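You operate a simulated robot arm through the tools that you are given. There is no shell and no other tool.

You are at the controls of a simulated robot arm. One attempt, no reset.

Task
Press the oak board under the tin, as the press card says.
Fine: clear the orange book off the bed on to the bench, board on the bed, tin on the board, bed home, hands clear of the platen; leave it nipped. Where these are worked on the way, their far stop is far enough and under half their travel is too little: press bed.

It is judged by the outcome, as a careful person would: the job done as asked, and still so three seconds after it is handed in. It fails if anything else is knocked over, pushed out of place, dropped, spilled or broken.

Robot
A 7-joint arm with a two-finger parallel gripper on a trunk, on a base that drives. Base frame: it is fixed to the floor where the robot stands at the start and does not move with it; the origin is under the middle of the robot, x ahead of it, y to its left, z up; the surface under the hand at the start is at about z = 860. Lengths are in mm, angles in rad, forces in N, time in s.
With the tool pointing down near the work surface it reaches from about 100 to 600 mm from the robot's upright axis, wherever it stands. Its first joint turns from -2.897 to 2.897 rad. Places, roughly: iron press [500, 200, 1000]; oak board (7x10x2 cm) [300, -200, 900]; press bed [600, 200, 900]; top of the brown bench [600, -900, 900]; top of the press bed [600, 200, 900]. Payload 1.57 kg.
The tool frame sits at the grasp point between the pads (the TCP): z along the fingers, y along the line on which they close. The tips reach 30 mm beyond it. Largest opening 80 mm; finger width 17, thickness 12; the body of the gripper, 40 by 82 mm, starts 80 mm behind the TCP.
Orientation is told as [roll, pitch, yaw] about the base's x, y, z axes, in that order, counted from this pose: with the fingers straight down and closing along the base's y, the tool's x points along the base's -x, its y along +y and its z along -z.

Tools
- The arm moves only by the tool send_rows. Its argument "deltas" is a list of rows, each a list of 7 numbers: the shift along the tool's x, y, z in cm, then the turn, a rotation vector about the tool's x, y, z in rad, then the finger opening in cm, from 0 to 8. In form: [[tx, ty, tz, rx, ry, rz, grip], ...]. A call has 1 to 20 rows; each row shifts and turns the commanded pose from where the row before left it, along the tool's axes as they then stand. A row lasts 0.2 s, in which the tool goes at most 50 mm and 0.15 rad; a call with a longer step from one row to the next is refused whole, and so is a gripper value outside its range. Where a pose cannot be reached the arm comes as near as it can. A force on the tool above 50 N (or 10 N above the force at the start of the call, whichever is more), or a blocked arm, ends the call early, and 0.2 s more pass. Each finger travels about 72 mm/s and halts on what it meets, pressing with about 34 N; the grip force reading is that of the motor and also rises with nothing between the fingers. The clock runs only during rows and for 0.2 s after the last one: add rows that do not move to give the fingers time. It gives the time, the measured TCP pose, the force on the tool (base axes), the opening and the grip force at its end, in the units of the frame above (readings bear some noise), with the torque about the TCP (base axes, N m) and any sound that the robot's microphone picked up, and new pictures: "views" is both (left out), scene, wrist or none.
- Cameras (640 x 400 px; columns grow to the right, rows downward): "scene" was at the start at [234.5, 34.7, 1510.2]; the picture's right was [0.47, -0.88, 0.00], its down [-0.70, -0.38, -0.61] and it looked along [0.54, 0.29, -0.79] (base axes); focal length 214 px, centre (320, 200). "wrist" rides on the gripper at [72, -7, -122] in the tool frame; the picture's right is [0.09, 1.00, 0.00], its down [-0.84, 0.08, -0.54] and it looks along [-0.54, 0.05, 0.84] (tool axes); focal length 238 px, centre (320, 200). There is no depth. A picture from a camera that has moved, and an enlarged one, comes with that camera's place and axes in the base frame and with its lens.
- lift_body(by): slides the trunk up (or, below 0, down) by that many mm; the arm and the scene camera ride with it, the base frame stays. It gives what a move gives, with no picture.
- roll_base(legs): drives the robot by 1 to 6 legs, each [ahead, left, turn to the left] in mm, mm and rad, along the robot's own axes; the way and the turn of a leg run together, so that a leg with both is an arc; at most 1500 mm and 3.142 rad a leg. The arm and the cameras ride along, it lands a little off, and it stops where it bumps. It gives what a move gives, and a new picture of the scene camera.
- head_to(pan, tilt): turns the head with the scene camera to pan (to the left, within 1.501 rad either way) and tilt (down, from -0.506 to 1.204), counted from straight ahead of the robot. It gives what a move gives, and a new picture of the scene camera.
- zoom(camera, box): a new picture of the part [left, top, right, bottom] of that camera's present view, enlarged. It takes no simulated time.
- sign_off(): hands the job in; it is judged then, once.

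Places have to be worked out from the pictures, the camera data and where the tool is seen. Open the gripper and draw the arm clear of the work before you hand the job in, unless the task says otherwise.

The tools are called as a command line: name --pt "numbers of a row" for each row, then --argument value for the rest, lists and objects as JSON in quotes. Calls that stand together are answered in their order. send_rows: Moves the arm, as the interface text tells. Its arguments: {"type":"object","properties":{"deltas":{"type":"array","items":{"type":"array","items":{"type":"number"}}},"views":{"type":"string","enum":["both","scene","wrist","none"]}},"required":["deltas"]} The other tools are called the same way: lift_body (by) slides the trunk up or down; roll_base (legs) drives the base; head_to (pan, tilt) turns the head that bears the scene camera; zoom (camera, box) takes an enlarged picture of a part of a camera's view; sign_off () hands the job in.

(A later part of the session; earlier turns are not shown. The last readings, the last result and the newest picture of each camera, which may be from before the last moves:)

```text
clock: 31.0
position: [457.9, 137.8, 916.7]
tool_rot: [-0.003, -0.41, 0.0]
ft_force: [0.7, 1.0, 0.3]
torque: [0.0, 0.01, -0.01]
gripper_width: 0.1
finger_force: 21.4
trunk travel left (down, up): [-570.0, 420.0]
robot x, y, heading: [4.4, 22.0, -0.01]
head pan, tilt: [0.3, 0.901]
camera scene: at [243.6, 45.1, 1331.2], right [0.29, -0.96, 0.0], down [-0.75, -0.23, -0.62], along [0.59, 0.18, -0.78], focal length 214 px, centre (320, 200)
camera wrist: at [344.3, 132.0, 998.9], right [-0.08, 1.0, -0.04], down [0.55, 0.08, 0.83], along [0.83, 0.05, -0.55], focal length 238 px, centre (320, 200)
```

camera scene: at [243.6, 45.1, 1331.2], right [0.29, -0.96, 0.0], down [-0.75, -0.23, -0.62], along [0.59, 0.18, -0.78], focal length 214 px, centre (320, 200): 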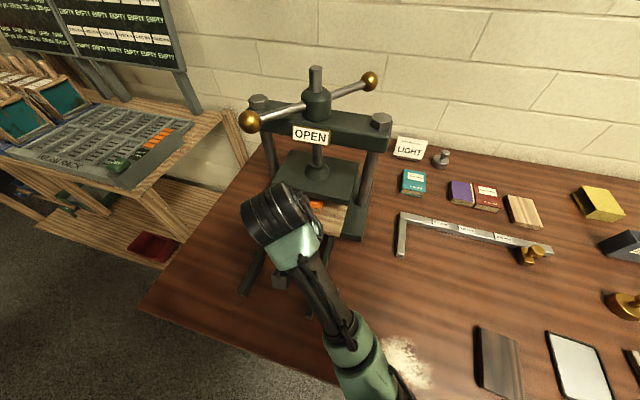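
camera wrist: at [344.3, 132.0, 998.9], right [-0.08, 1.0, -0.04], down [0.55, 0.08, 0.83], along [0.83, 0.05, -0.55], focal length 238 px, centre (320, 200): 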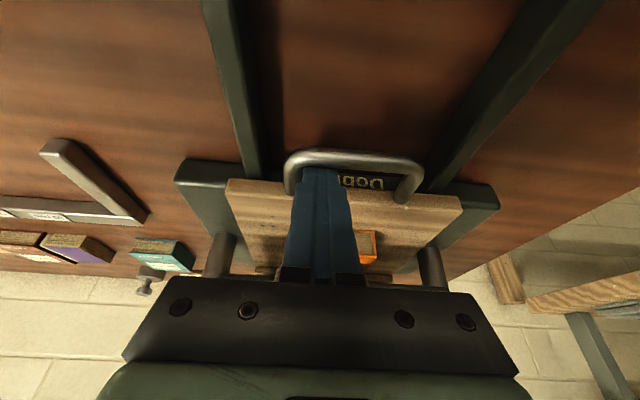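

The bed slides out easily with almost no force and the orange book is emerging. I'll keep pulling and straighten the hand a little as I go.

send_rows --pt "1.1 0 -0.53 0 0.05 0 0" --pt "1.12 0 -0.47 0 0.05 0 0" --pt "1.14 0 -0.42 0 0.05 0 0" --pt "1.16 0 -0.36 0 0.05 0 0" --pt "1.17 0 -0.25 0 0 0 0" --pt "1.17 0 -0.25 0 0 0 0" --pt "0.6 0 -0.13 0 0 0 0" --pt "0 0 0 0 0 0 0"

```text
clock: 32.8
position: [378.9, 137.4, 919.4]
tool_rot: [-0.002, -0.212, 0.0]
ft_force: [0.4, 4.0, 0.7]
torque: [0.04, 0.01, 0.01]
gripper_width: 0.0
finger_force: 21.6
trunk travel left (down, up): [-570.0, 420.0]
robot x, y, heading: [3.9, 25.3, -0.007]
head pan, tilt: [0.3, 0.901]
camera scene: at [243.6, 45.4, 1331.2], right [0.29, -0.96, 0.0], down [-0.75, -0.23, -0.62], along [0.59, 0.18, -0.78], focal length 214 px, centre (320, 200)
camera wrist: at [283.8, 131.8, 1022.5], right [-0.09, 1.0, -0.02], down [0.7, 0.08, 0.71], along [0.7, 0.05, -0.71], focal length 238 px, centre (320, 200)
```

scene: 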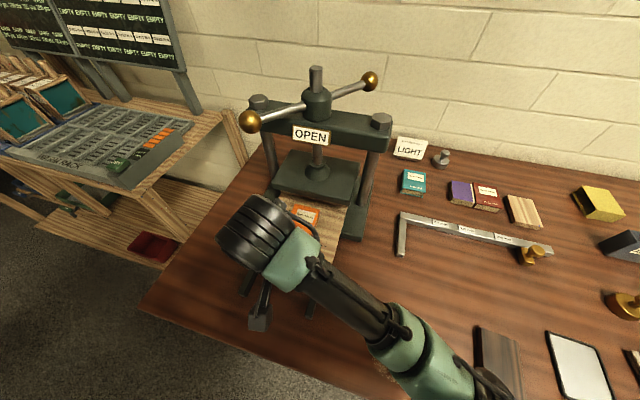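
wrist: 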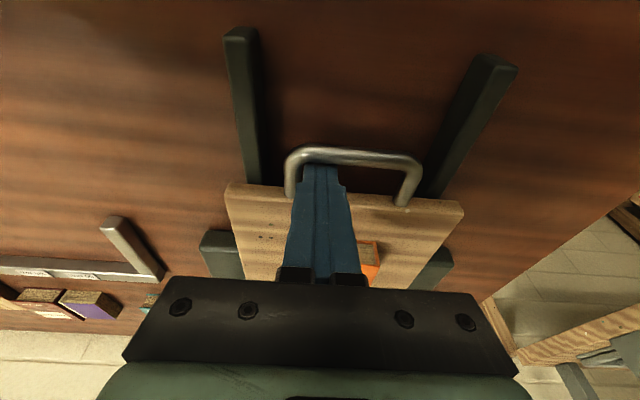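

The handle is at about x=373. I'll continue toward the far stop.

send_rows --pt "0.98 0.1 -0.22 0 0.05 0 0" --pt "0.99 0.1 -0.18 0 0.05 0 0" --pt "0.99 0 -0.11 0 0 0 0" --pt "0.99 0 -0.11 0 0 0 0" --pt "0.99 0 -0.11 0 0 0 0" --pt "0.5 0 -0.06 0 0 0 0" --pt "0.5 0 -0.06 0 0 0 0" --pt "0 0 0 0 0 0 0"

```text
clock: 34.6
position: [317.9, 139.8, 920.4]
tool_rot: [0.0, -0.112, 0.0]
ft_force: [-0.1, 0.1, -0.8]
torque: [0.0, 0.02, 0.0]
gripper_width: 0.2
finger_force: 21.3
trunk travel left (down, up): [-570.0, 420.0]
robot x, y, heading: [5.0, 23.2, -0.01]
head pan, tilt: [0.3, 0.901]
camera scene: at [243.7, 45.1, 1331.2], right [0.29, -0.96, 0.0], down [-0.75, -0.23, -0.62], along [0.59, 0.18, -0.78], focal length 214 px, centre (320, 200)
camera wrist: at [235.1, 133.8, 1031.9], right [-0.09, 1.0, -0.01], down [0.77, 0.08, 0.63], along [0.63, 0.05, -0.78], focal length 238 px, centre (320, 200)
```

scene: 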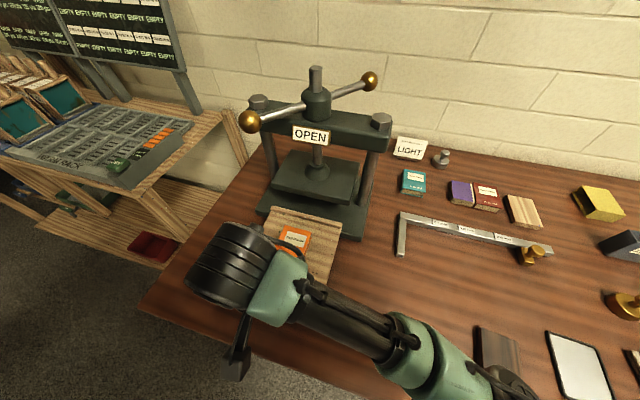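
wrist: 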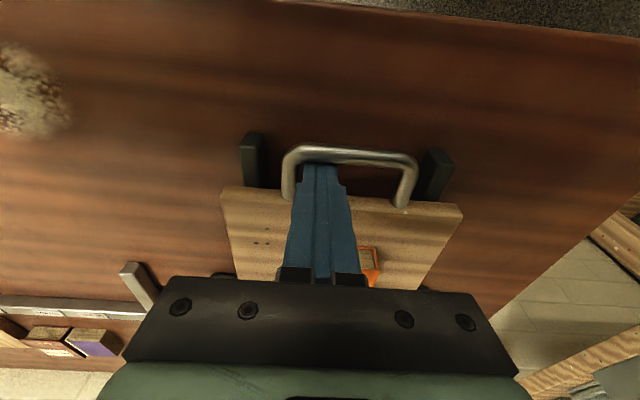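

Most of the bed is out. I'll try a little further, in small steps, to find the stop.

send_rows --pt "0.5 0 -0.06 0 0 0 0" --pt "0.5 0 -0.06 0 0 0 0" --pt "0.5 0 -0.06 0 0 0 0" --pt "0.5 0 -0.06 0 0 0 0" --pt "0 0 0 0 0 0 0"

```text
clock: 35.8
position: [307.7, 139.8, 920.6]
tool_rot: [-0.001, -0.127, -0.015]
ft_force: [46.3, 4.0, -3.0]
torque: [0.19, -1.03, 0.06]
gripper_width: 0.0
finger_force: 21.6
trunk travel left (down, up): [-570.0, 420.0]
robot x, y, heading: [5.6, 24.8, -0.008]
head pan, tilt: [0.3, 0.901]
camera scene: at [249.0, 45.5, 1330.0], right [0.29, -0.96, 0.0], down [-0.75, -0.23, -0.62], along [0.59, 0.18, -0.79], focal length 214 px, centre (320, 200)
camera wrist: at [222.5, 135.0, 1030.9], right [-0.08, 1.0, -0.01], down [0.76, 0.07, 0.64], along [0.64, 0.04, -0.77], focal length 238 px, centre (320, 200)
```

scene: 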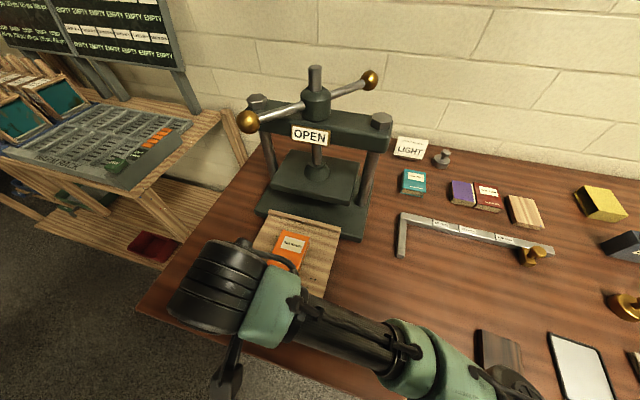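
wrist: 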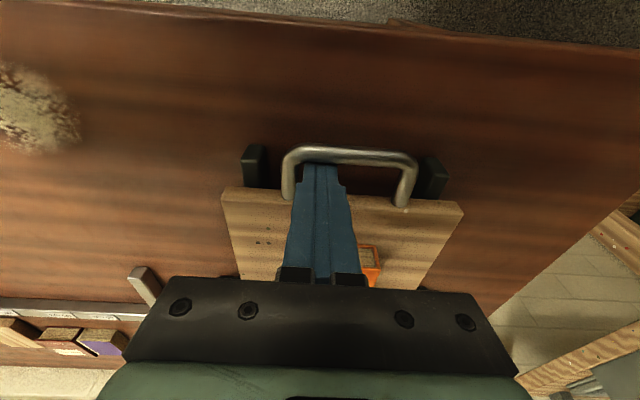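

The force rose to 46 N at x=308, so this is the far stop, after about 180 mm of travel. I'll ease forward to unload the hook, then lift straight out.

send_rows --pt "-1.4 0 0.15 0 0 0 0" --pt "0 0 0 0 0 0 0" --pt "-0.1 0 -0.99 0 0 0 0" --pt "-0.3 0 -3 0 0 0 0" --pt "-0.45 0 -4 0 0 0 0" --pt "-0.45 0 -4 0 0 0 0" --pt "0 0 0 0 0 0 0"

```text
clock: 37.4
position: [309.4, 140.7, 1042.2]
tool_rot: [-0.003, -0.111, 0.001]
ft_force: [0.7, -0.3, 0.8]
torque: [0.01, -0.03, -0.01]
gripper_width: 0.1
finger_force: 21.2
trunk travel left (down, up): [-570.0, 420.0]
robot x, y, heading: [4.4, 23.5, -0.002]
head pan, tilt: [0.3, 0.901]
camera scene: at [243.7, 45.1, 1331.2], right [0.29, -0.96, 0.0], down [-0.75, -0.23, -0.62], along [0.59, 0.18, -0.78], focal length 214 px, centre (320, 200)
camera wrist: at [227.6, 135.2, 1154.3], right [-0.09, 1.0, -0.01], down [0.77, 0.08, 0.63], along [0.63, 0.05, -0.78], focal length 238 px, centre (320, 200)
```

scene: 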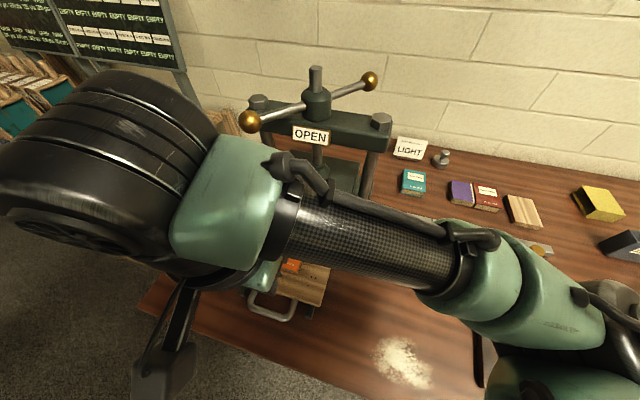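
wrist: 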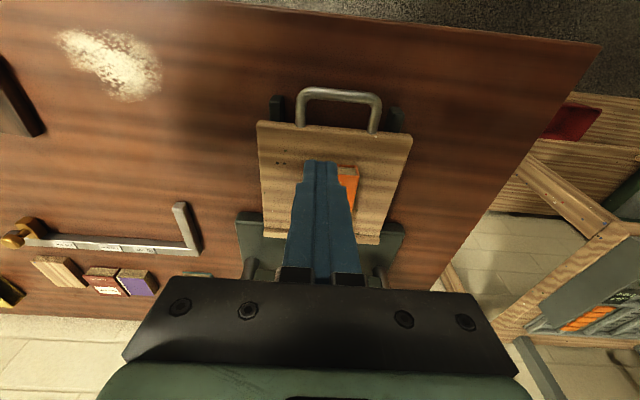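

The hook is out. I'll move the hand right and forward so both cameras can see the book on the bed.

send_rows --pt "-1 -4 0 0 0.05 0 4" --pt "-2 -4 0 0 0.06 0 8" --pt "-2 -4 0 0 0 0 8" --pt "0 -3 1 0 0 0 8" --pt "0 0 0 0 0 0 8"

zoom --camera "scene" --box '[220, 180, 380, 300]'

zoom --camera "wrist" --box '[380, 60, 640, 280]'

```text
clock: 38.6
position: [362.7, -10.3, 1033.1]
tool_rot: [-0.001, -0.003, -0.001]
ft_force: [0.3, 0.3, 0.3]
torque: [0.01, -0.03, 0.01]
gripper_width: 79.9
finger_force: 0.0
trunk travel left (down, up): [-570.0, 420.0]
robot x, y, heading: [4.9, 24.7, -0.01]
head pan, tilt: [0.3, 0.901]
camera scene: at [243.8, 45.2, 1331.2], right [0.29, -0.96, 0.0], down [-0.75, -0.23, -0.62], along [0.59, 0.18, -0.78], focal length 214 px, centre (320, 200)
camera wrist: at [291.7, -16.1, 1154.1], right [-0.09, 1.0, 0.0], down [0.84, 0.08, 0.54], along [0.54, 0.05, -0.84], focal length 238 px, centre (320, 200)
```

scene: 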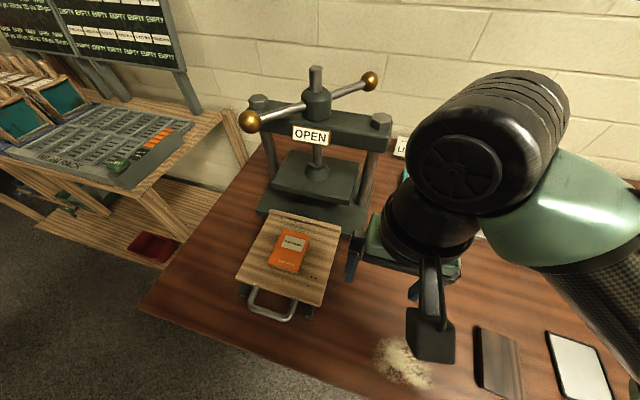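
wrist: 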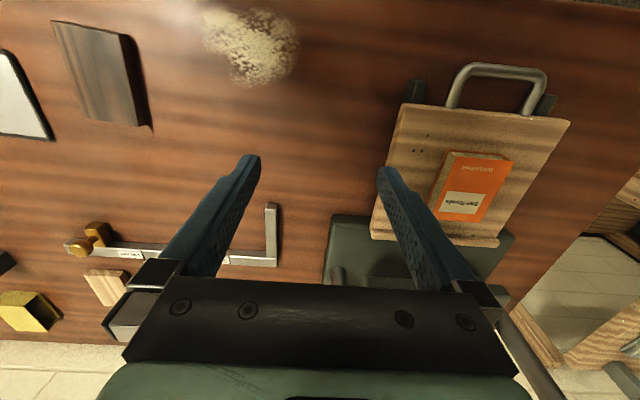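

```text
3.33 times, centred on (300, 240) of scene
camera zoom: at [243.8, 45.2, 1331.2], right [0.29, -0.96, 0.0], down [-0.75, -0.23, -0.62], along [0.59, 0.18, -0.78], focal length 715 px, centre (387, 67)
```

zoom: 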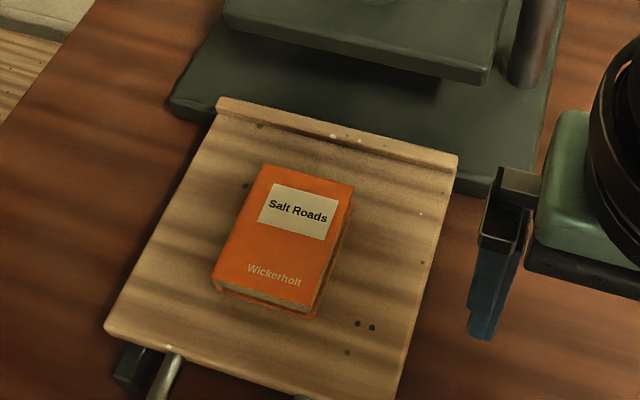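

```text
1.82 times, centred on (510, 170) of wrist
camera zoom: at [291.7, -16.1, 1154.1], right [-0.09, 1.0, 0.0], down [0.84, 0.08, 0.54], along [0.54, 0.05, -0.84], focal length 433 px, centre (-26, 254)
```

zoom: 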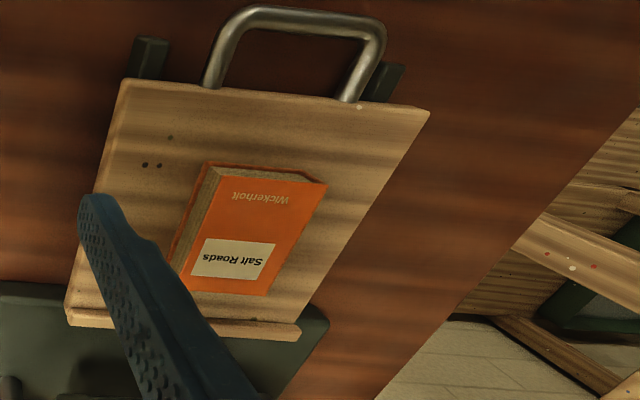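

The bed is at its far stop and the orange book lies on it, about 60 x 80 mm, centred near [410, 156] with its top at z≈930. I'll move the open hand over it, leaning 0.15 rad away from the ball.

send_rows --pt "0 0 0 0 -0.14 0 8" --pt "-0.9 4.2 0.6 0 0 0 8" --pt "-0.9 4.2 0.6 0 0 0 8" --pt "-0.9 4.2 0.6 0 0 0 8" --pt "-0.9 4.2 0.6 0 0 0 8" --pt "0 0 0 0 0 0 8"

zoom --camera "wrist" --box '[200, 40, 440, 290]'

```text
clock: 40.0
position: [400.4, 160.7, 1012.8]
tool_rot: [-0.001, -0.142, -0.002]
ft_force: [-0.6, -0.5, -0.2]
torque: [-0.04, -0.01, 0.02]
gripper_width: 79.8
finger_force: 0.1
trunk travel left (down, up): [-570.0, 420.0]
robot x, y, heading: [-0.7, 27.6, -0.006]
head pan, tilt: [0.3, 0.901]
camera scene: at [243.5, 44.7, 1331.2], right [0.29, -0.96, 0.0], down [-0.75, -0.23, -0.62], along [0.59, 0.18, -0.78], focal length 214 px, centre (320, 200)
camera wrist: at [314.2, 154.4, 1123.1], right [-0.09, 1.0, -0.01], down [0.75, 0.08, 0.65], along [0.65, 0.05, -0.76], focal length 238 px, centre (320, 200)
```

scene: 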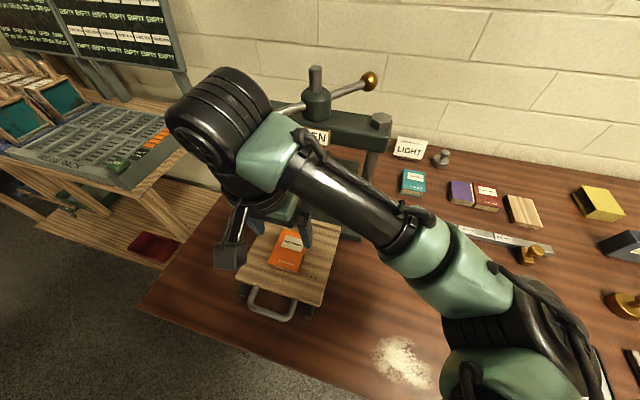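
wrist: 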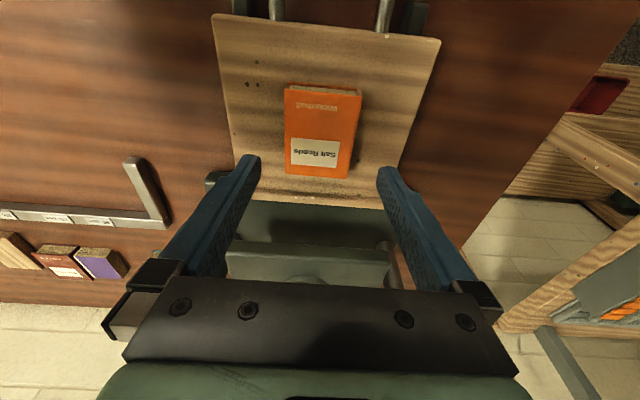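

```text
1.60 times, centred on (320, 165) of wrist
camera zoom: at [314.2, 154.4, 1123.1], right [-0.09, 1.0, -0.01], down [0.75, 0.08, 0.65], along [0.65, 0.05, -0.76], focal length 381 px, centre (320, 256)
```

zoom: 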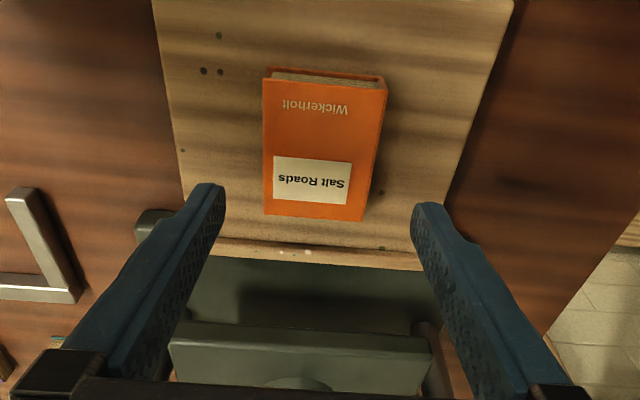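

The wrist view puts the book at x 372–450, y 130–190, square to the hand. I'll descend around it, stopping the tips a few mm above the bed, and then close.

send_rows --pt "0.15 0 2.5 0 0 0 8" --pt "0.16 0 2.5 0 0 0 8" --pt "0.16 0 2.3 0 0 0 8" --pt "0 0 0 0 0 0 8"

```text
clock: 41.0
position: [406.4, 159.8, 941.1]
tool_rot: [-0.002, -0.141, 0.0]
ft_force: [0.3, -0.2, -0.8]
torque: [0.0, -0.01, 0.01]
gripper_width: 80.4
finger_force: 0.0
trunk travel left (down, up): [-570.0, 420.0]
robot x, y, heading: [-2.2, 22.2, -0.006]
head pan, tilt: [0.3, 0.901]
camera scene: at [243.6, 45.0, 1331.2], right [0.29, -0.96, 0.0], down [-0.75, -0.23, -0.62], along [0.59, 0.18, -0.78], focal length 214 px, centre (320, 200)
camera wrist: at [319.4, 153.1, 1051.1], right [-0.09, 1.0, -0.02], down [0.75, 0.08, 0.65], along [0.65, 0.05, -0.76], focal length 238 px, centre (320, 200)
```

scene: 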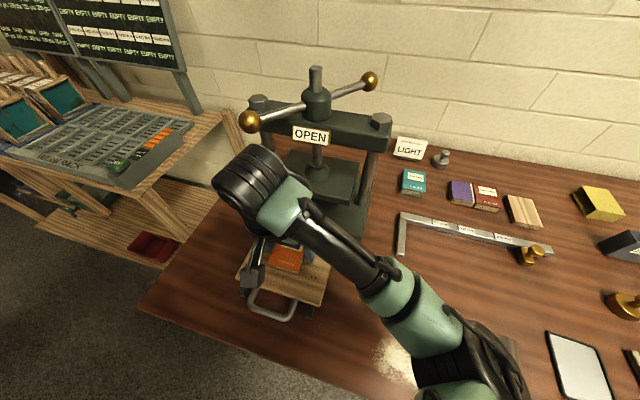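
wrist: 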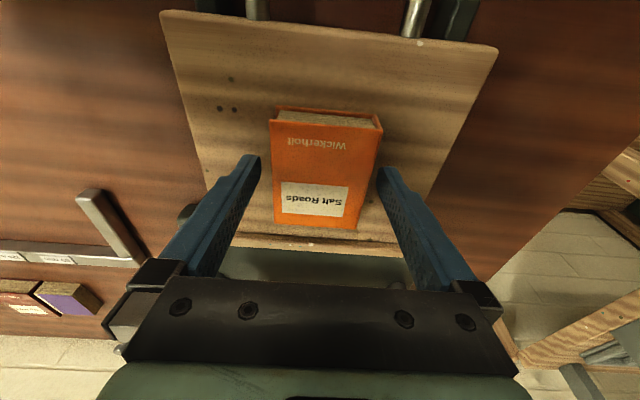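

The tips straddle the book. I'll go 4 mm lower and close.

send_rows --pt "0.05 0 0.4 0 0 0 8" --pt "0 0 0 0 0 0 5.5" --pt "0 0 0 0 0 0 5.5" --pt "0 0 0 0 0 0 5" --pt "0 0 0 0 0 0 5" --views "wrist"

```text
clock: 42.2
position: [406.4, 159.2, 938.7]
tool_rot: [-0.002, -0.142, 0.0]
ft_force: [-0.4, 0.0, -0.2]
torque: [-0.03, -0.01, 0.02]
gripper_width: 61.1
finger_force: 34.2
trunk travel left (down, up): [-570.0, 420.0]
robot x, y, heading: [-2.5, 22.3, -0.01]
head pan, tilt: [0.3, 0.901]
camera wrist: at [319.2, 153.1, 1047.1], right [-0.09, 1.0, -0.02], down [0.75, 0.08, 0.65], along [0.65, 0.05, -0.76], focal length 238 px, centre (320, 200)
```

wrist: 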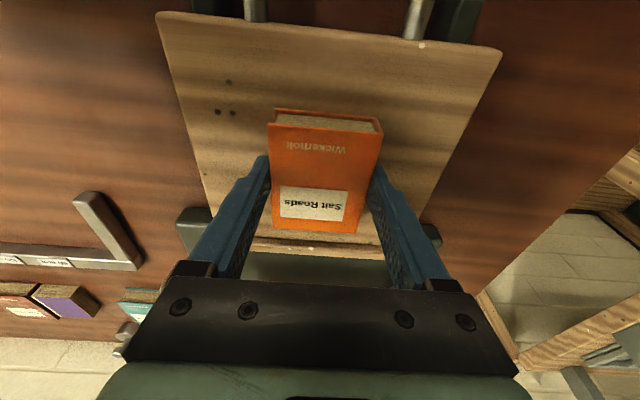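

The book is gripped at 61 mm. I'll lift it and carry it right to the free bench area near [415, -60].

send_rows --pt "-0.2 0 -1.5 0 0 0 5" --pt "-0.35 0 -2.5 0 0 0 5" --pt "-0.3 0 -2 0 0 0 5" --pt "-0.1 -4 0 0 0 0 5" --pt "-0.2 -4.6 0 0 0 0 5" --pt "-0.2 -4.6 0 0 0 0 5" --pt "-0.2 -4.6 0 0 0 0 5" --pt "-0.2 -4.1 0 0 0 0 5" --pt "0 0 0 0 0 0 5"

```text
clock: 44.2
position: [414.2, -61.6, 1000.9]
tool_rot: [-0.001, -0.142, -0.001]
ft_force: [-0.7, 0.2, -1.0]
torque: [-0.02, 0.02, 0.01]
gripper_width: 61.0
finger_force: 34.4
trunk travel left (down, up): [-570.0, 420.0]
robot x, y, heading: [3.9, 25.9, -0.007]
head pan, tilt: [0.3, 0.901]
camera scene: at [243.8, 45.3, 1331.2], right [0.29, -0.96, 0.0], down [-0.75, -0.23, -0.62], along [0.59, 0.18, -0.78], focal length 214 px, centre (320, 200)
camera wrist: at [326.3, -68.4, 1110.4], right [-0.09, 1.0, -0.01], down [0.75, 0.08, 0.65], along [0.65, 0.05, -0.76], focal length 238 px, centre (320, 200)
```

scene: 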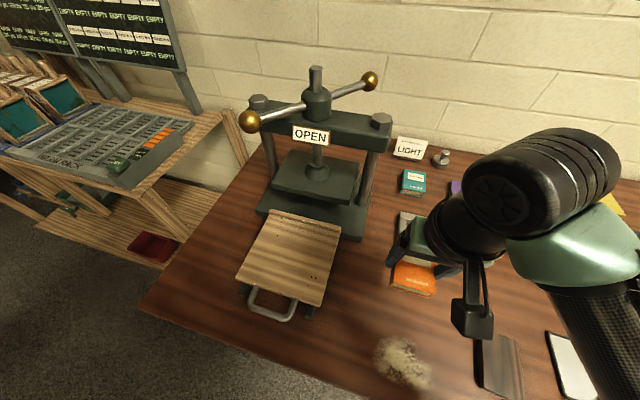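
wrist: 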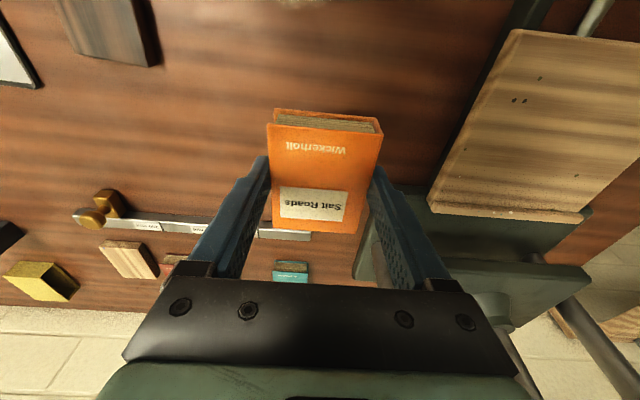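

The book is over clear bench, and the ruler's foot ends about 30 mm further back. I'll lower it, the last part slowly until contact.

send_rows --pt "0.42 0 2.97 0 0 0 5" --pt "0.42 0 2.97 0 0 0 5" --pt "0.28 0 2 0 0 0 5" --pt "0.14 0 0.9 0 0 0 5" --pt "0 0 0 0 0 0 5" --views "none"

send_rows --pt "0.05 0 0.35 0 0 0 5" --pt "0.05 0 0.35 0 0 0 5" --pt "0 0 0 0 0 0 5"

```text
clock: 45.4
position: [416.5, -61.2, 911.0]
tool_rot: [-0.002, -0.143, -0.001]
ft_force: [-0.3, -0.5, -0.1]
torque: [-0.01, 0.05, 0.04]
gripper_width: 61.0
finger_force: 33.6
trunk travel left (down, up): [-570.0, 420.0]
robot x, y, heading: [1.4, 25.2, -0.007]
head pan, tilt: [0.3, 0.901]
```

```text
clock: 46.2
position: [416.1, -61.0, 902.7]
tool_rot: [-0.001, -0.141, 0.0]
ft_force: [-0.3, -0.1, -0.8]
torque: [-0.01, 0.0, 0.05]
gripper_width: 60.9
finger_force: 34.1
trunk travel left (down, up): [-570.0, 420.0]
robot x, y, heading: [-0.3, 25.3, -0.013]
head pan, tilt: [0.3, 0.901]
camera scene: at [243.7, 45.0, 1331.2], right [0.29, -0.96, 0.0], down [-0.75, -0.23, -0.62], along [0.59, 0.18, -0.78], focal length 214 px, centre (320, 200)
camera wrist: at [329.1, -67.3, 1013.1], right [-0.09, 1.0, -0.02], down [0.75, 0.08, 0.65], along [0.65, 0.05, -0.76], focal length 238 px, centre (320, 200)
```

scene: 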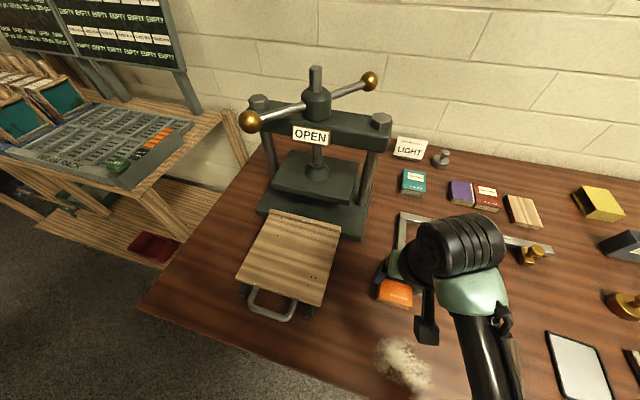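
wrist: 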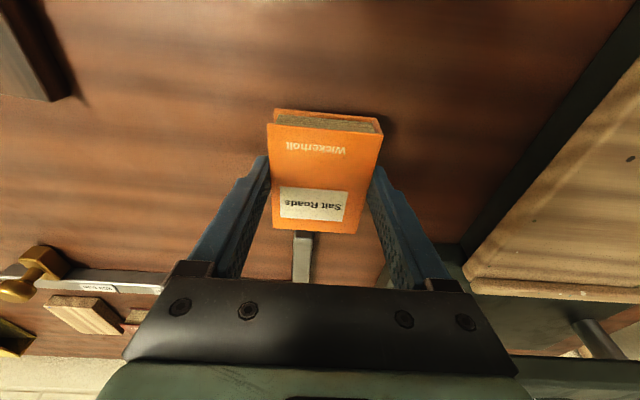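

There is no contact yet and the book is still clear of the ruler foot. I'll continue down in small steps.

send_rows --pt "0.03 0 0.25 0 0 0 5" --pt "0.03 0 0.25 0 0 0 5" --pt "0 0 0 0 0 0 5" --views "none"

```text
clock: 47.0
position: [416.3, -60.1, 897.9]
tool_rot: [-0.004, -0.143, 0.0]
ft_force: [1.0, 0.7, -0.9]
torque: [0.0, -0.03, 0.0]
gripper_width: 61.1
finger_force: 33.9
trunk travel left (down, up): [-570.0, 420.0]
robot x, y, heading: [1.3, 24.8, -0.009]
head pan, tilt: [0.3, 0.901]
```

send_rows --pt "0.03 0 0.2 0 0 0 5" --pt "0 0 0 0 0 0 5" --views "none"

send_rows --pt "0.03 0 0.2 0 0 0 5" --pt "0 0 0 0 0 0 5" --views "wrist"

```text
clock: 47.6
position: [417.2, -59.7, 895.8]
tool_rot: [-0.002, -0.141, 0.001]
ft_force: [-1.0, 0.0, -0.6]
torque: [0.0, 0.01, 0.0]
gripper_width: 61.1
finger_force: 34.1
trunk travel left (down, up): [-570.0, 420.0]
robot x, y, heading: [3.5, 23.9, -0.011]
head pan, tilt: [0.3, 0.901]
```

```text
clock: 48.2
position: [415.9, -61.3, 893.3]
tool_rot: [-0.002, -0.141, 0.0]
ft_force: [0.3, -0.6, -0.8]
torque: [-0.01, -0.04, 0.0]
gripper_width: 61.1
finger_force: 34.2
trunk travel left (down, up): [-570.0, 420.0]
robot x, y, heading: [0.8, 23.8, -0.011]
head pan, tilt: [0.3, 0.901]
camera wrist: at [329.1, -67.1, 1003.6], right [-0.09, 1.0, -0.01], down [0.75, 0.08, 0.65], along [0.65, 0.05, -0.76], focal length 238 px, centre (320, 200)
```

wrist: 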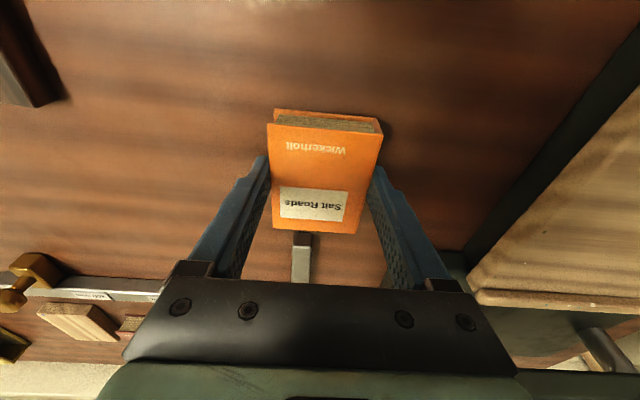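

There is still no contact, with the tips at about z=864. I'll continue down slowly.

send_rows --pt "0.03 0 0.2 0 0 0 5" --pt "0 0 0 0 0 0 5" --views "none"

send_rows --pt "0.03 0 0.15 0 0 0 5" --pt "0 0 0 0 0 0 5" --views "none"

```text
clock: 48.8
position: [415.5, -60.6, 891.7]
tool_rot: [0.001, -0.142, 0.002]
ft_force: [0.1, -0.2, -1.5]
torque: [0.01, 0.01, 0.01]
gripper_width: 61.2
finger_force: 33.9
trunk travel left (down, up): [-570.0, 420.0]
robot x, y, heading: [-1.6, 30.1, -0.013]
head pan, tilt: [0.3, 0.901]
```

```text
clock: 49.4
position: [416.6, -61.4, 890.0]
tool_rot: [-0.004, -0.144, -0.001]
ft_force: [1.7, -0.4, 12.4]
torque: [0.19, 0.43, 0.05]
gripper_width: 61.0
finger_force: 33.9
trunk travel left (down, up): [-570.0, 420.0]
robot x, y, heading: [4.9, 25.8, -0.001]
head pan, tilt: [0.3, 0.901]
```

Contact reads 12 N at z=890, so the book is on the bench. I'll open and lift clear.

send_rows --pt "0 0 -0.05 0 0 0 6.6" --pt "0 0 0 0 0 0 8" --pt "0 0 0 0 0 0 8" --pt "-0.28 0 -2 0 0 0 8" --pt "-0.56 0 -4 0 0 0 8" --pt "-0.56 0 -4 0 0 0 8" --pt "0 0 0 0 0 0 8"

```text
clock: 51.0
position: [416.9, -60.3, 992.5]
tool_rot: [-0.002, -0.141, 0.001]
ft_force: [0.7, -0.3, -0.1]
torque: [-0.04, -0.01, -0.02]
gripper_width: 80.0
finger_force: 0.1
trunk travel left (down, up): [-570.0, 420.0]
robot x, y, heading: [3.6, 26.4, -0.011]
head pan, tilt: [0.3, 0.901]
camera scene: at [243.7, 45.1, 1331.2], right [0.29, -0.96, 0.0], down [-0.75, -0.23, -0.62], along [0.59, 0.18, -0.78], focal length 214 px, centre (320, 200)
camera wrist: at [328.8, -66.8, 1102.0], right [-0.09, 1.0, -0.01], down [0.75, 0.08, 0.65], along [0.65, 0.05, -0.76], focal length 238 px, centre (320, 200)
```

scene: 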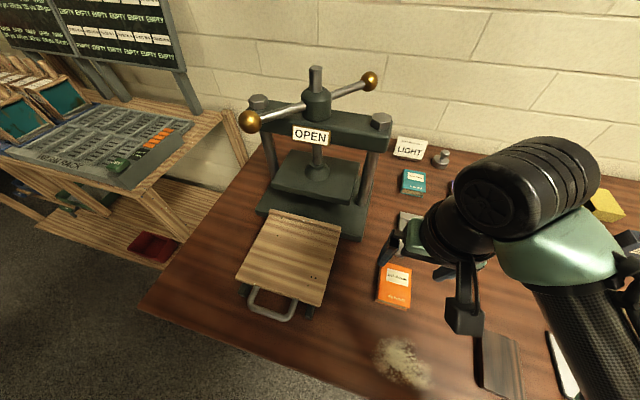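
wrist: 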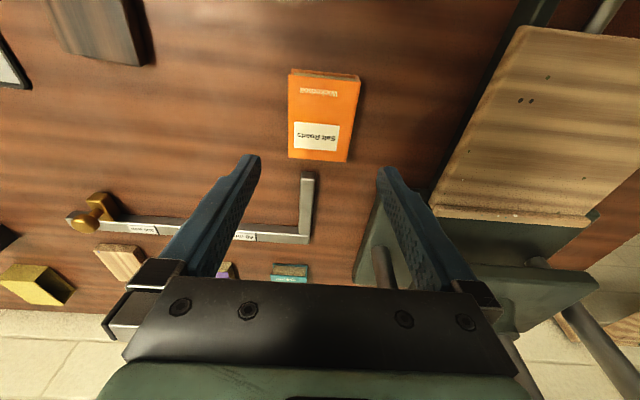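

The book lies flat on the bench, clear of everything. Next I'll move over the oak board.

send_rows --pt "1.4 -3.6 -0.2 0 0 0 8" --pt "1.4 -3.6 -0.2 0 0 0 8" --pt "1.4 -3.6 -0.2 0 0 0 8" --pt "1.4 -3.6 -0.2 0 0 0 8" --pt "1.4 -3.6 -0.2 0 0 0 8" --pt "0 0 0 0 0 0 8"

zoom --camera "wrist" --box '[160, 0, 460, 200]'

```text
clock: 52.4
position: [343.3, -240.0, 993.8]
tool_rot: [-0.002, -0.141, 0.001]
ft_force: [-0.8, 0.0, 0.2]
torque: [0.01, 0.01, 0.0]
gripper_width: 79.8
finger_force: 0.1
trunk travel left (down, up): [-570.0, 420.0]
robot x, y, heading: [-1.5, 23.5, -0.009]
head pan, tilt: [0.3, 0.901]
camera scene: at [243.8, 45.3, 1331.2], right [0.29, -0.96, 0.0], down [-0.75, -0.23, -0.62], along [0.59, 0.18, -0.78], focal length 214 px, centre (320, 200)
camera wrist: at [256.7, -245.7, 1103.1], right [-0.09, 1.0, -0.02], down [0.75, 0.08, 0.65], along [0.65, 0.05, -0.76], focal length 238 px, centre (320, 200)
```

scene: 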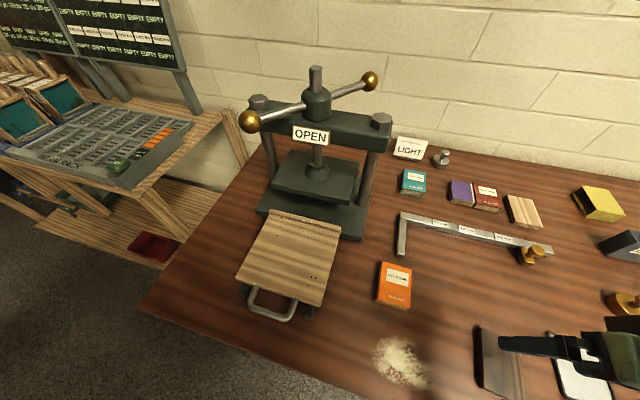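
wrist: 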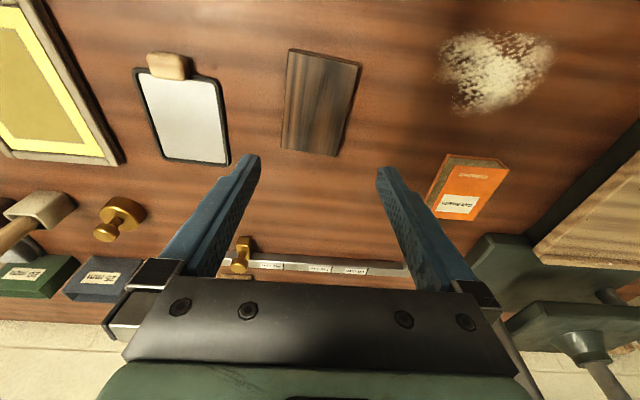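

```text
2.00 times, centred on (310, 100) of wrist
camera zoom: at [256.7, -245.7, 1103.1], right [-0.09, 1.0, -0.02], down [0.75, 0.08, 0.65], along [0.65, 0.05, -0.76], focal length 477 px, centre (340, 400)
```

zoom: 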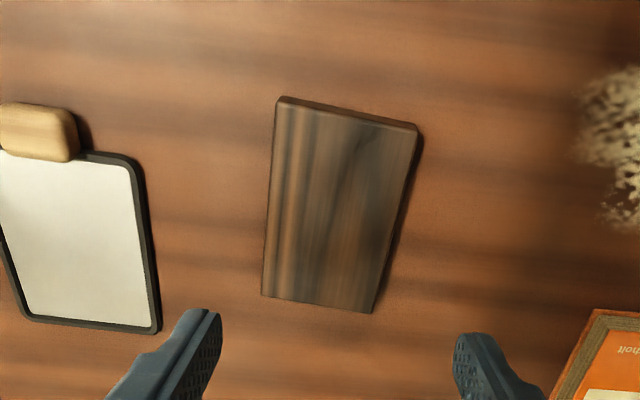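

The board's top is about 60 x 88 mm, centred near [339, -246] and turned about -0.085 rad. I'll align the yaw and descend part way to check.

send_rows --pt "0.2 -0.6 0 0.012 0 0.084 8" --pt "0.42 0 2.97 0 0 0 8" --pt "0.42 0 2.97 0 0 0 8" --pt "0 0 0 0 0 0 8"

zoom --camera "wrist" --box '[160, 40, 460, 240]'

```text
clock: 53.4
position: [345.4, -246.8, 932.5]
tool_rot: [-0.002, -0.142, -0.085]
ft_force: [0.6, 0.5, 0.8]
torque: [-0.03, 0.01, -0.02]
gripper_width: 80.0
finger_force: 0.1
trunk travel left (down, up): [-570.0, 420.0]
robot x, y, heading: [4.9, 26.2, -0.01]
head pan, tilt: [0.3, 0.901]
camera scene: at [243.6, 45.0, 1331.2], right [0.29, -0.96, 0.0], down [-0.75, -0.23, -0.62], along [0.59, 0.18, -0.78], focal length 214 px, centre (320, 200)
camera wrist: at [256.8, -245.5, 1041.9], right [-0.01, 1.0, -0.02], down [0.76, 0.01, 0.65], along [0.65, -0.01, -0.76], focal length 238 px, centre (320, 200)
```

scene: 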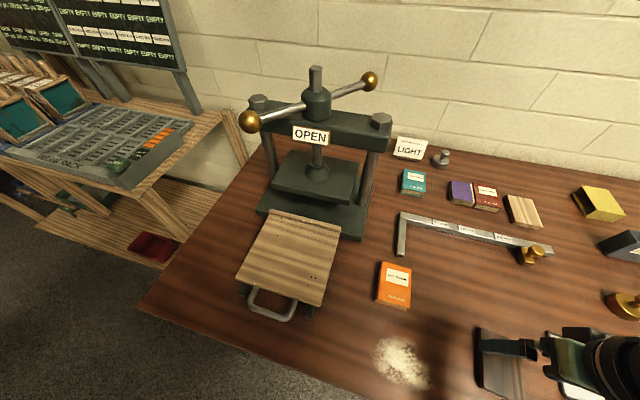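
wrist: 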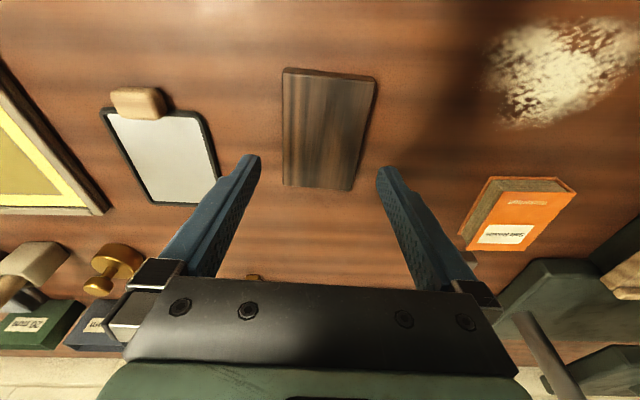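

```text
2.00 times, centred on (310, 140) of wrist
camera zoom: at [256.8, -245.5, 1041.9], right [-0.01, 1.0, -0.02], down [0.76, 0.01, 0.65], along [0.65, -0.01, -0.76], focal length 477 px, centre (340, 320)
```

zoom: 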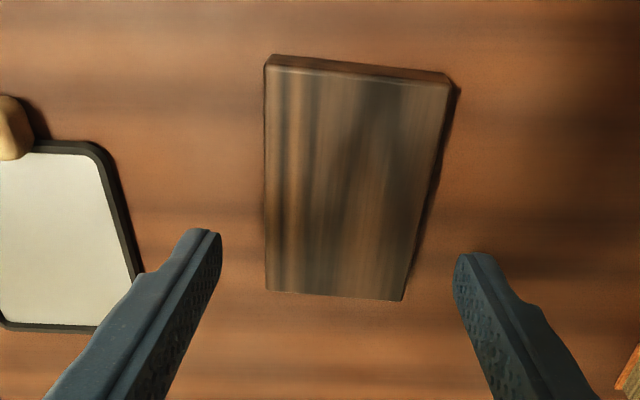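

The alignment is good. I'll descend to put the tips just above the bench and close on the board.

send_rows --pt "0.6 0 2 0 0 0 8" --pt "0.4 0 1.3 0 0 0 8" --pt "0.12 0 0.5 0 0 0 8" --pt "0 0 0 0 0 0 8" --pt "0 0 0 0 0 0 5.3" --pt "0 0 0 0 0 0 5" --pt "0 0 0 0 0 0 4.8" --pt "0 0 0 0 0 0 4.8"

```text
clock: 55.2
position: [338.2, -246.6, 893.5]
tool_rot: [-0.002, -0.141, -0.087]
ft_force: [0.5, -0.9, 0.3]
torque: [0.0, 0.02, 0.04]
gripper_width: 61.0
finger_force: 34.7
trunk travel left (down, up): [-570.0, 420.0]
robot x, y, heading: [1.7, 25.3, -0.006]
head pan, tilt: [0.3, 0.901]
camera scene: at [243.7, 45.0, 1331.2], right [0.29, -0.96, 0.0], down [-0.75, -0.23, -0.62], along [0.59, 0.18, -0.78], focal length 214 px, centre (320, 200)
camera wrist: at [250.2, -245.4, 1003.1], right [-0.01, 1.0, -0.02], down [0.76, 0.01, 0.65], along [0.65, -0.01, -0.76], focal length 238 px, centre (320, 200)
```

scene: 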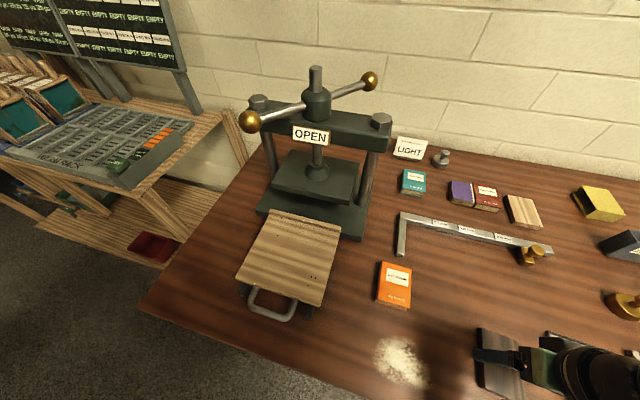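
wrist: 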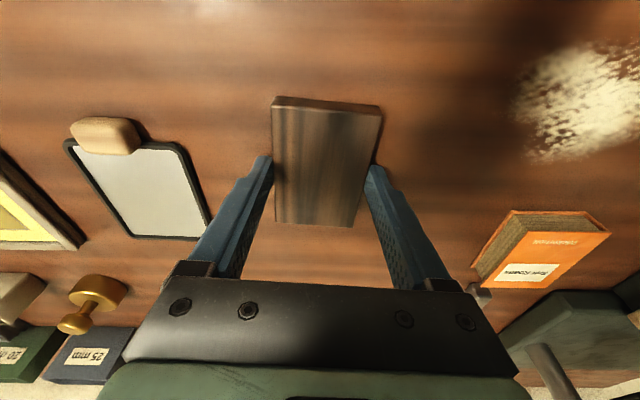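

The board is gripped at 61 mm. I'll lift it, square it to the bed, and carry it over.

send_rows --pt "-0.26 0 -1.8 0 0 0 4.8" --pt "-0.65 0 -4.55 0 0 0 4.8" --pt "-0.64 0 -4.55 -0.012 0 -0.086 4.8" --pt "-0.86 4.5 0.12 0 0 0 4.8" --pt "-0.86 4.5 0.12 0 0 0 4.8" --pt "-0.86 4.5 0.12 0 0 0 4.8" --pt "-0.86 4.5 0.12 0 0 0 4.8" --pt "-0.86 4.5 0.12 0 0 0 4.8" --pt "-0.86 4.5 0.12 0 0 0 4.8" --pt "-0.86 4.5 0.12 0 0 0 4.8" --pt "-0.86 4.5 0.12 0 0 0 4.8" --pt "-0.84 4.5 0.12 0 0 0 4.8" --pt "0 0 0 0 0 0 4.8"

```text
clock: 58.0
position: [412.9, 161.0, 1003.3]
tool_rot: [-0.002, -0.141, -0.001]
ft_force: [-0.1, 0.5, -0.1]
torque: [-0.01, -0.02, 0.01]
gripper_width: 60.9
finger_force: 34.3
trunk travel left (down, up): [-570.0, 420.0]
robot x, y, heading: [3.2, 27.6, -0.011]
head pan, tilt: [0.3, 0.901]
camera scene: at [243.5, 44.6, 1331.2], right [0.29, -0.96, 0.0], down [-0.75, -0.23, -0.62], along [0.59, 0.18, -0.78], focal length 214 px, centre (320, 200)
camera wrist: at [326.7, 153.9, 1112.7], right [-0.09, 1.0, -0.01], down [0.75, 0.08, 0.65], along [0.65, 0.05, -0.76], focal length 238 px, centre (320, 200)
```

scene: 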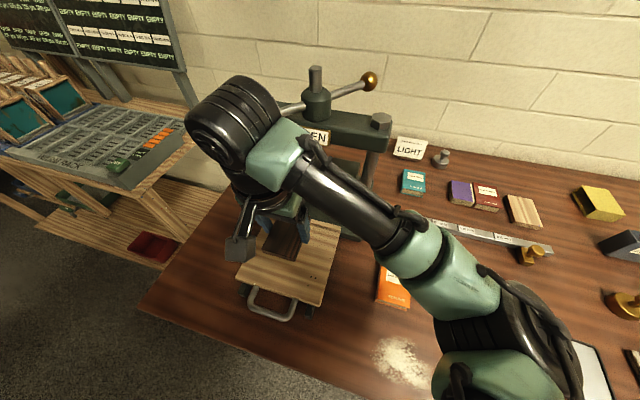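
wrist: 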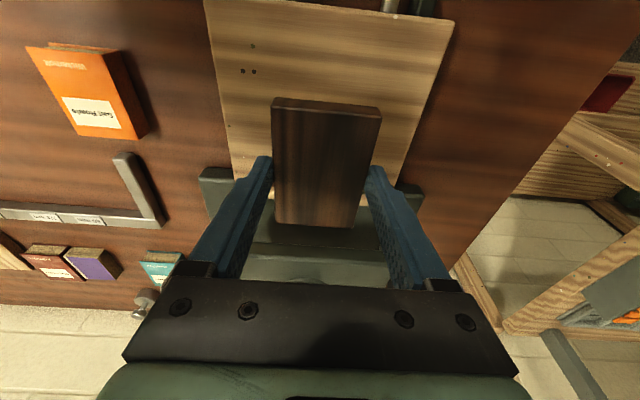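

The board is above the bed, centred and square. I'll lower it and then creep down to contact.

send_rows --pt "0.2 -0.1 2.6 0 0 0 4.8" --pt "0.2 0 2.5 0 0 0 4.8" --pt "0 0 0 0 0 0 4.8" --views "none"

send_rows --pt "0.04 0 0.3 0 0 0 4.8" --pt "0.03 0 0.2 0 0 0 4.8" --pt "0 0 0 0 0 0 4.8" --views "none"

```text
clock: 58.8
position: [417.1, 158.3, 951.9]
tool_rot: [-0.002, -0.142, 0.001]
ft_force: [-0.4, -0.1, -0.6]
torque: [-0.04, -0.05, 0.04]
gripper_width: 60.8
finger_force: 34.4
trunk travel left (down, up): [-570.0, 420.0]
robot x, y, heading: [1.5, 21.3, -0.005]
head pan, tilt: [0.3, 0.901]
```

```text
clock: 59.6
position: [418.3, 157.5, 946.1]
tool_rot: [-0.002, -0.142, 0.0]
ft_force: [0.9, -0.1, -1.2]
torque: [-0.01, 0.03, 0.0]
gripper_width: 61.1
finger_force: 34.0
trunk travel left (down, up): [-570.0, 420.0]
robot x, y, heading: [0.8, 25.0, -0.011]
head pan, tilt: [0.3, 0.901]
```

send_rows --pt "0.03 0 0.2 0 0 0 4.8" --pt "0 0 0 0 0 0 4.8" --views "none"

send_rows --pt "0.03 0 0.2 0 0 0 4.8" --pt "0 0 0 0 0 0 4.8" --views "none"

send_rows --pt "0.03 0 0.15 0 0 0 4.8" --pt "0 0 0 0 0 0 4.8" --views "none"

```text
clock: 60.2
position: [418.8, 157.6, 944.8]
tool_rot: [-0.001, -0.143, 0.002]
ft_force: [-0.2, 0.2, -0.9]
torque: [0.0, -0.03, 0.0]
gripper_width: 61.1
finger_force: 33.9
trunk travel left (down, up): [-570.0, 420.0]
robot x, y, heading: [6.6, 26.5, -0.017]
head pan, tilt: [0.3, 0.901]
```

```text
clock: 60.8
position: [416.8, 157.8, 942.3]
tool_rot: [-0.001, -0.142, 0.003]
ft_force: [0.2, -0.4, -0.5]
torque: [0.0, 0.01, 0.0]
gripper_width: 60.8
finger_force: 34.0
trunk travel left (down, up): [-570.0, 420.0]
robot x, y, heading: [4.8, 27.7, -0.01]
head pan, tilt: [0.3, 0.901]
```

```text
clock: 61.4
position: [417.2, 157.4, 940.9]
tool_rot: [-0.001, -0.141, 0.002]
ft_force: [-0.3, 0.6, 0.6]
torque: [0.02, 0.01, -0.01]
gripper_width: 61.1
finger_force: 33.4
trunk travel left (down, up): [-570.0, 420.0]
robot x, y, heading: [2.9, 24.4, -0.005]
head pan, tilt: [0.3, 0.901]
```

Contact should be near. I'll take a couple of finer steps.

send_rows --pt "0.02 0 0.12 0 0 0 4.8" --pt "0 0 0 0 0 0 4.8" --views "none"

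send_rows --pt "0.02 0 0.12 0 0 0 4.8" --pt "0 0 0 0 0 0 4.8" --views "wrist"

```text
clock: 62.0
position: [416.7, 158.0, 939.9]
tool_rot: [-0.001, -0.141, 0.001]
ft_force: [0.2, 0.2, -0.5]
torque: [0.0, 0.01, 0.0]
gripper_width: 61.0
finger_force: 33.9
trunk travel left (down, up): [-570.0, 420.0]
robot x, y, heading: [0.6, 24.5, -0.011]
head pan, tilt: [0.3, 0.901]
```

```text
clock: 62.6
position: [417.4, 157.2, 939.4]
tool_rot: [-0.001, -0.144, 0.002]
ft_force: [1.4, 0.2, 12.3]
torque: [0.04, 0.47, -0.02]
gripper_width: 61.0
finger_force: 33.3
trunk travel left (down, up): [-570.0, 420.0]
robot x, y, heading: [2.5, 28.2, -0.007]
head pan, tilt: [0.3, 0.901]
camera wrist: at [329.9, 150.9, 1048.6], right [-0.09, 1.0, -0.01], down [0.75, 0.08, 0.66], along [0.65, 0.05, -0.75], focal length 238 px, centre (320, 200)
```

wrist: 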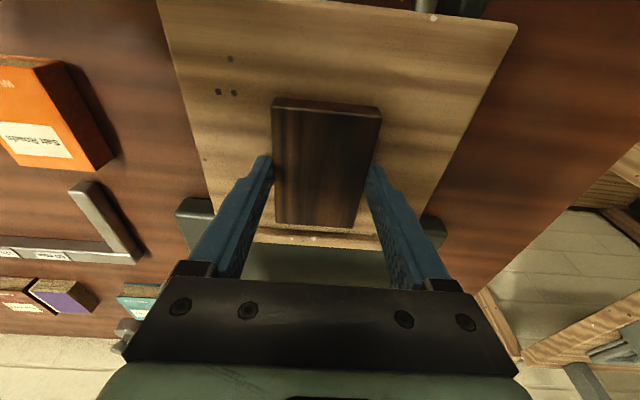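

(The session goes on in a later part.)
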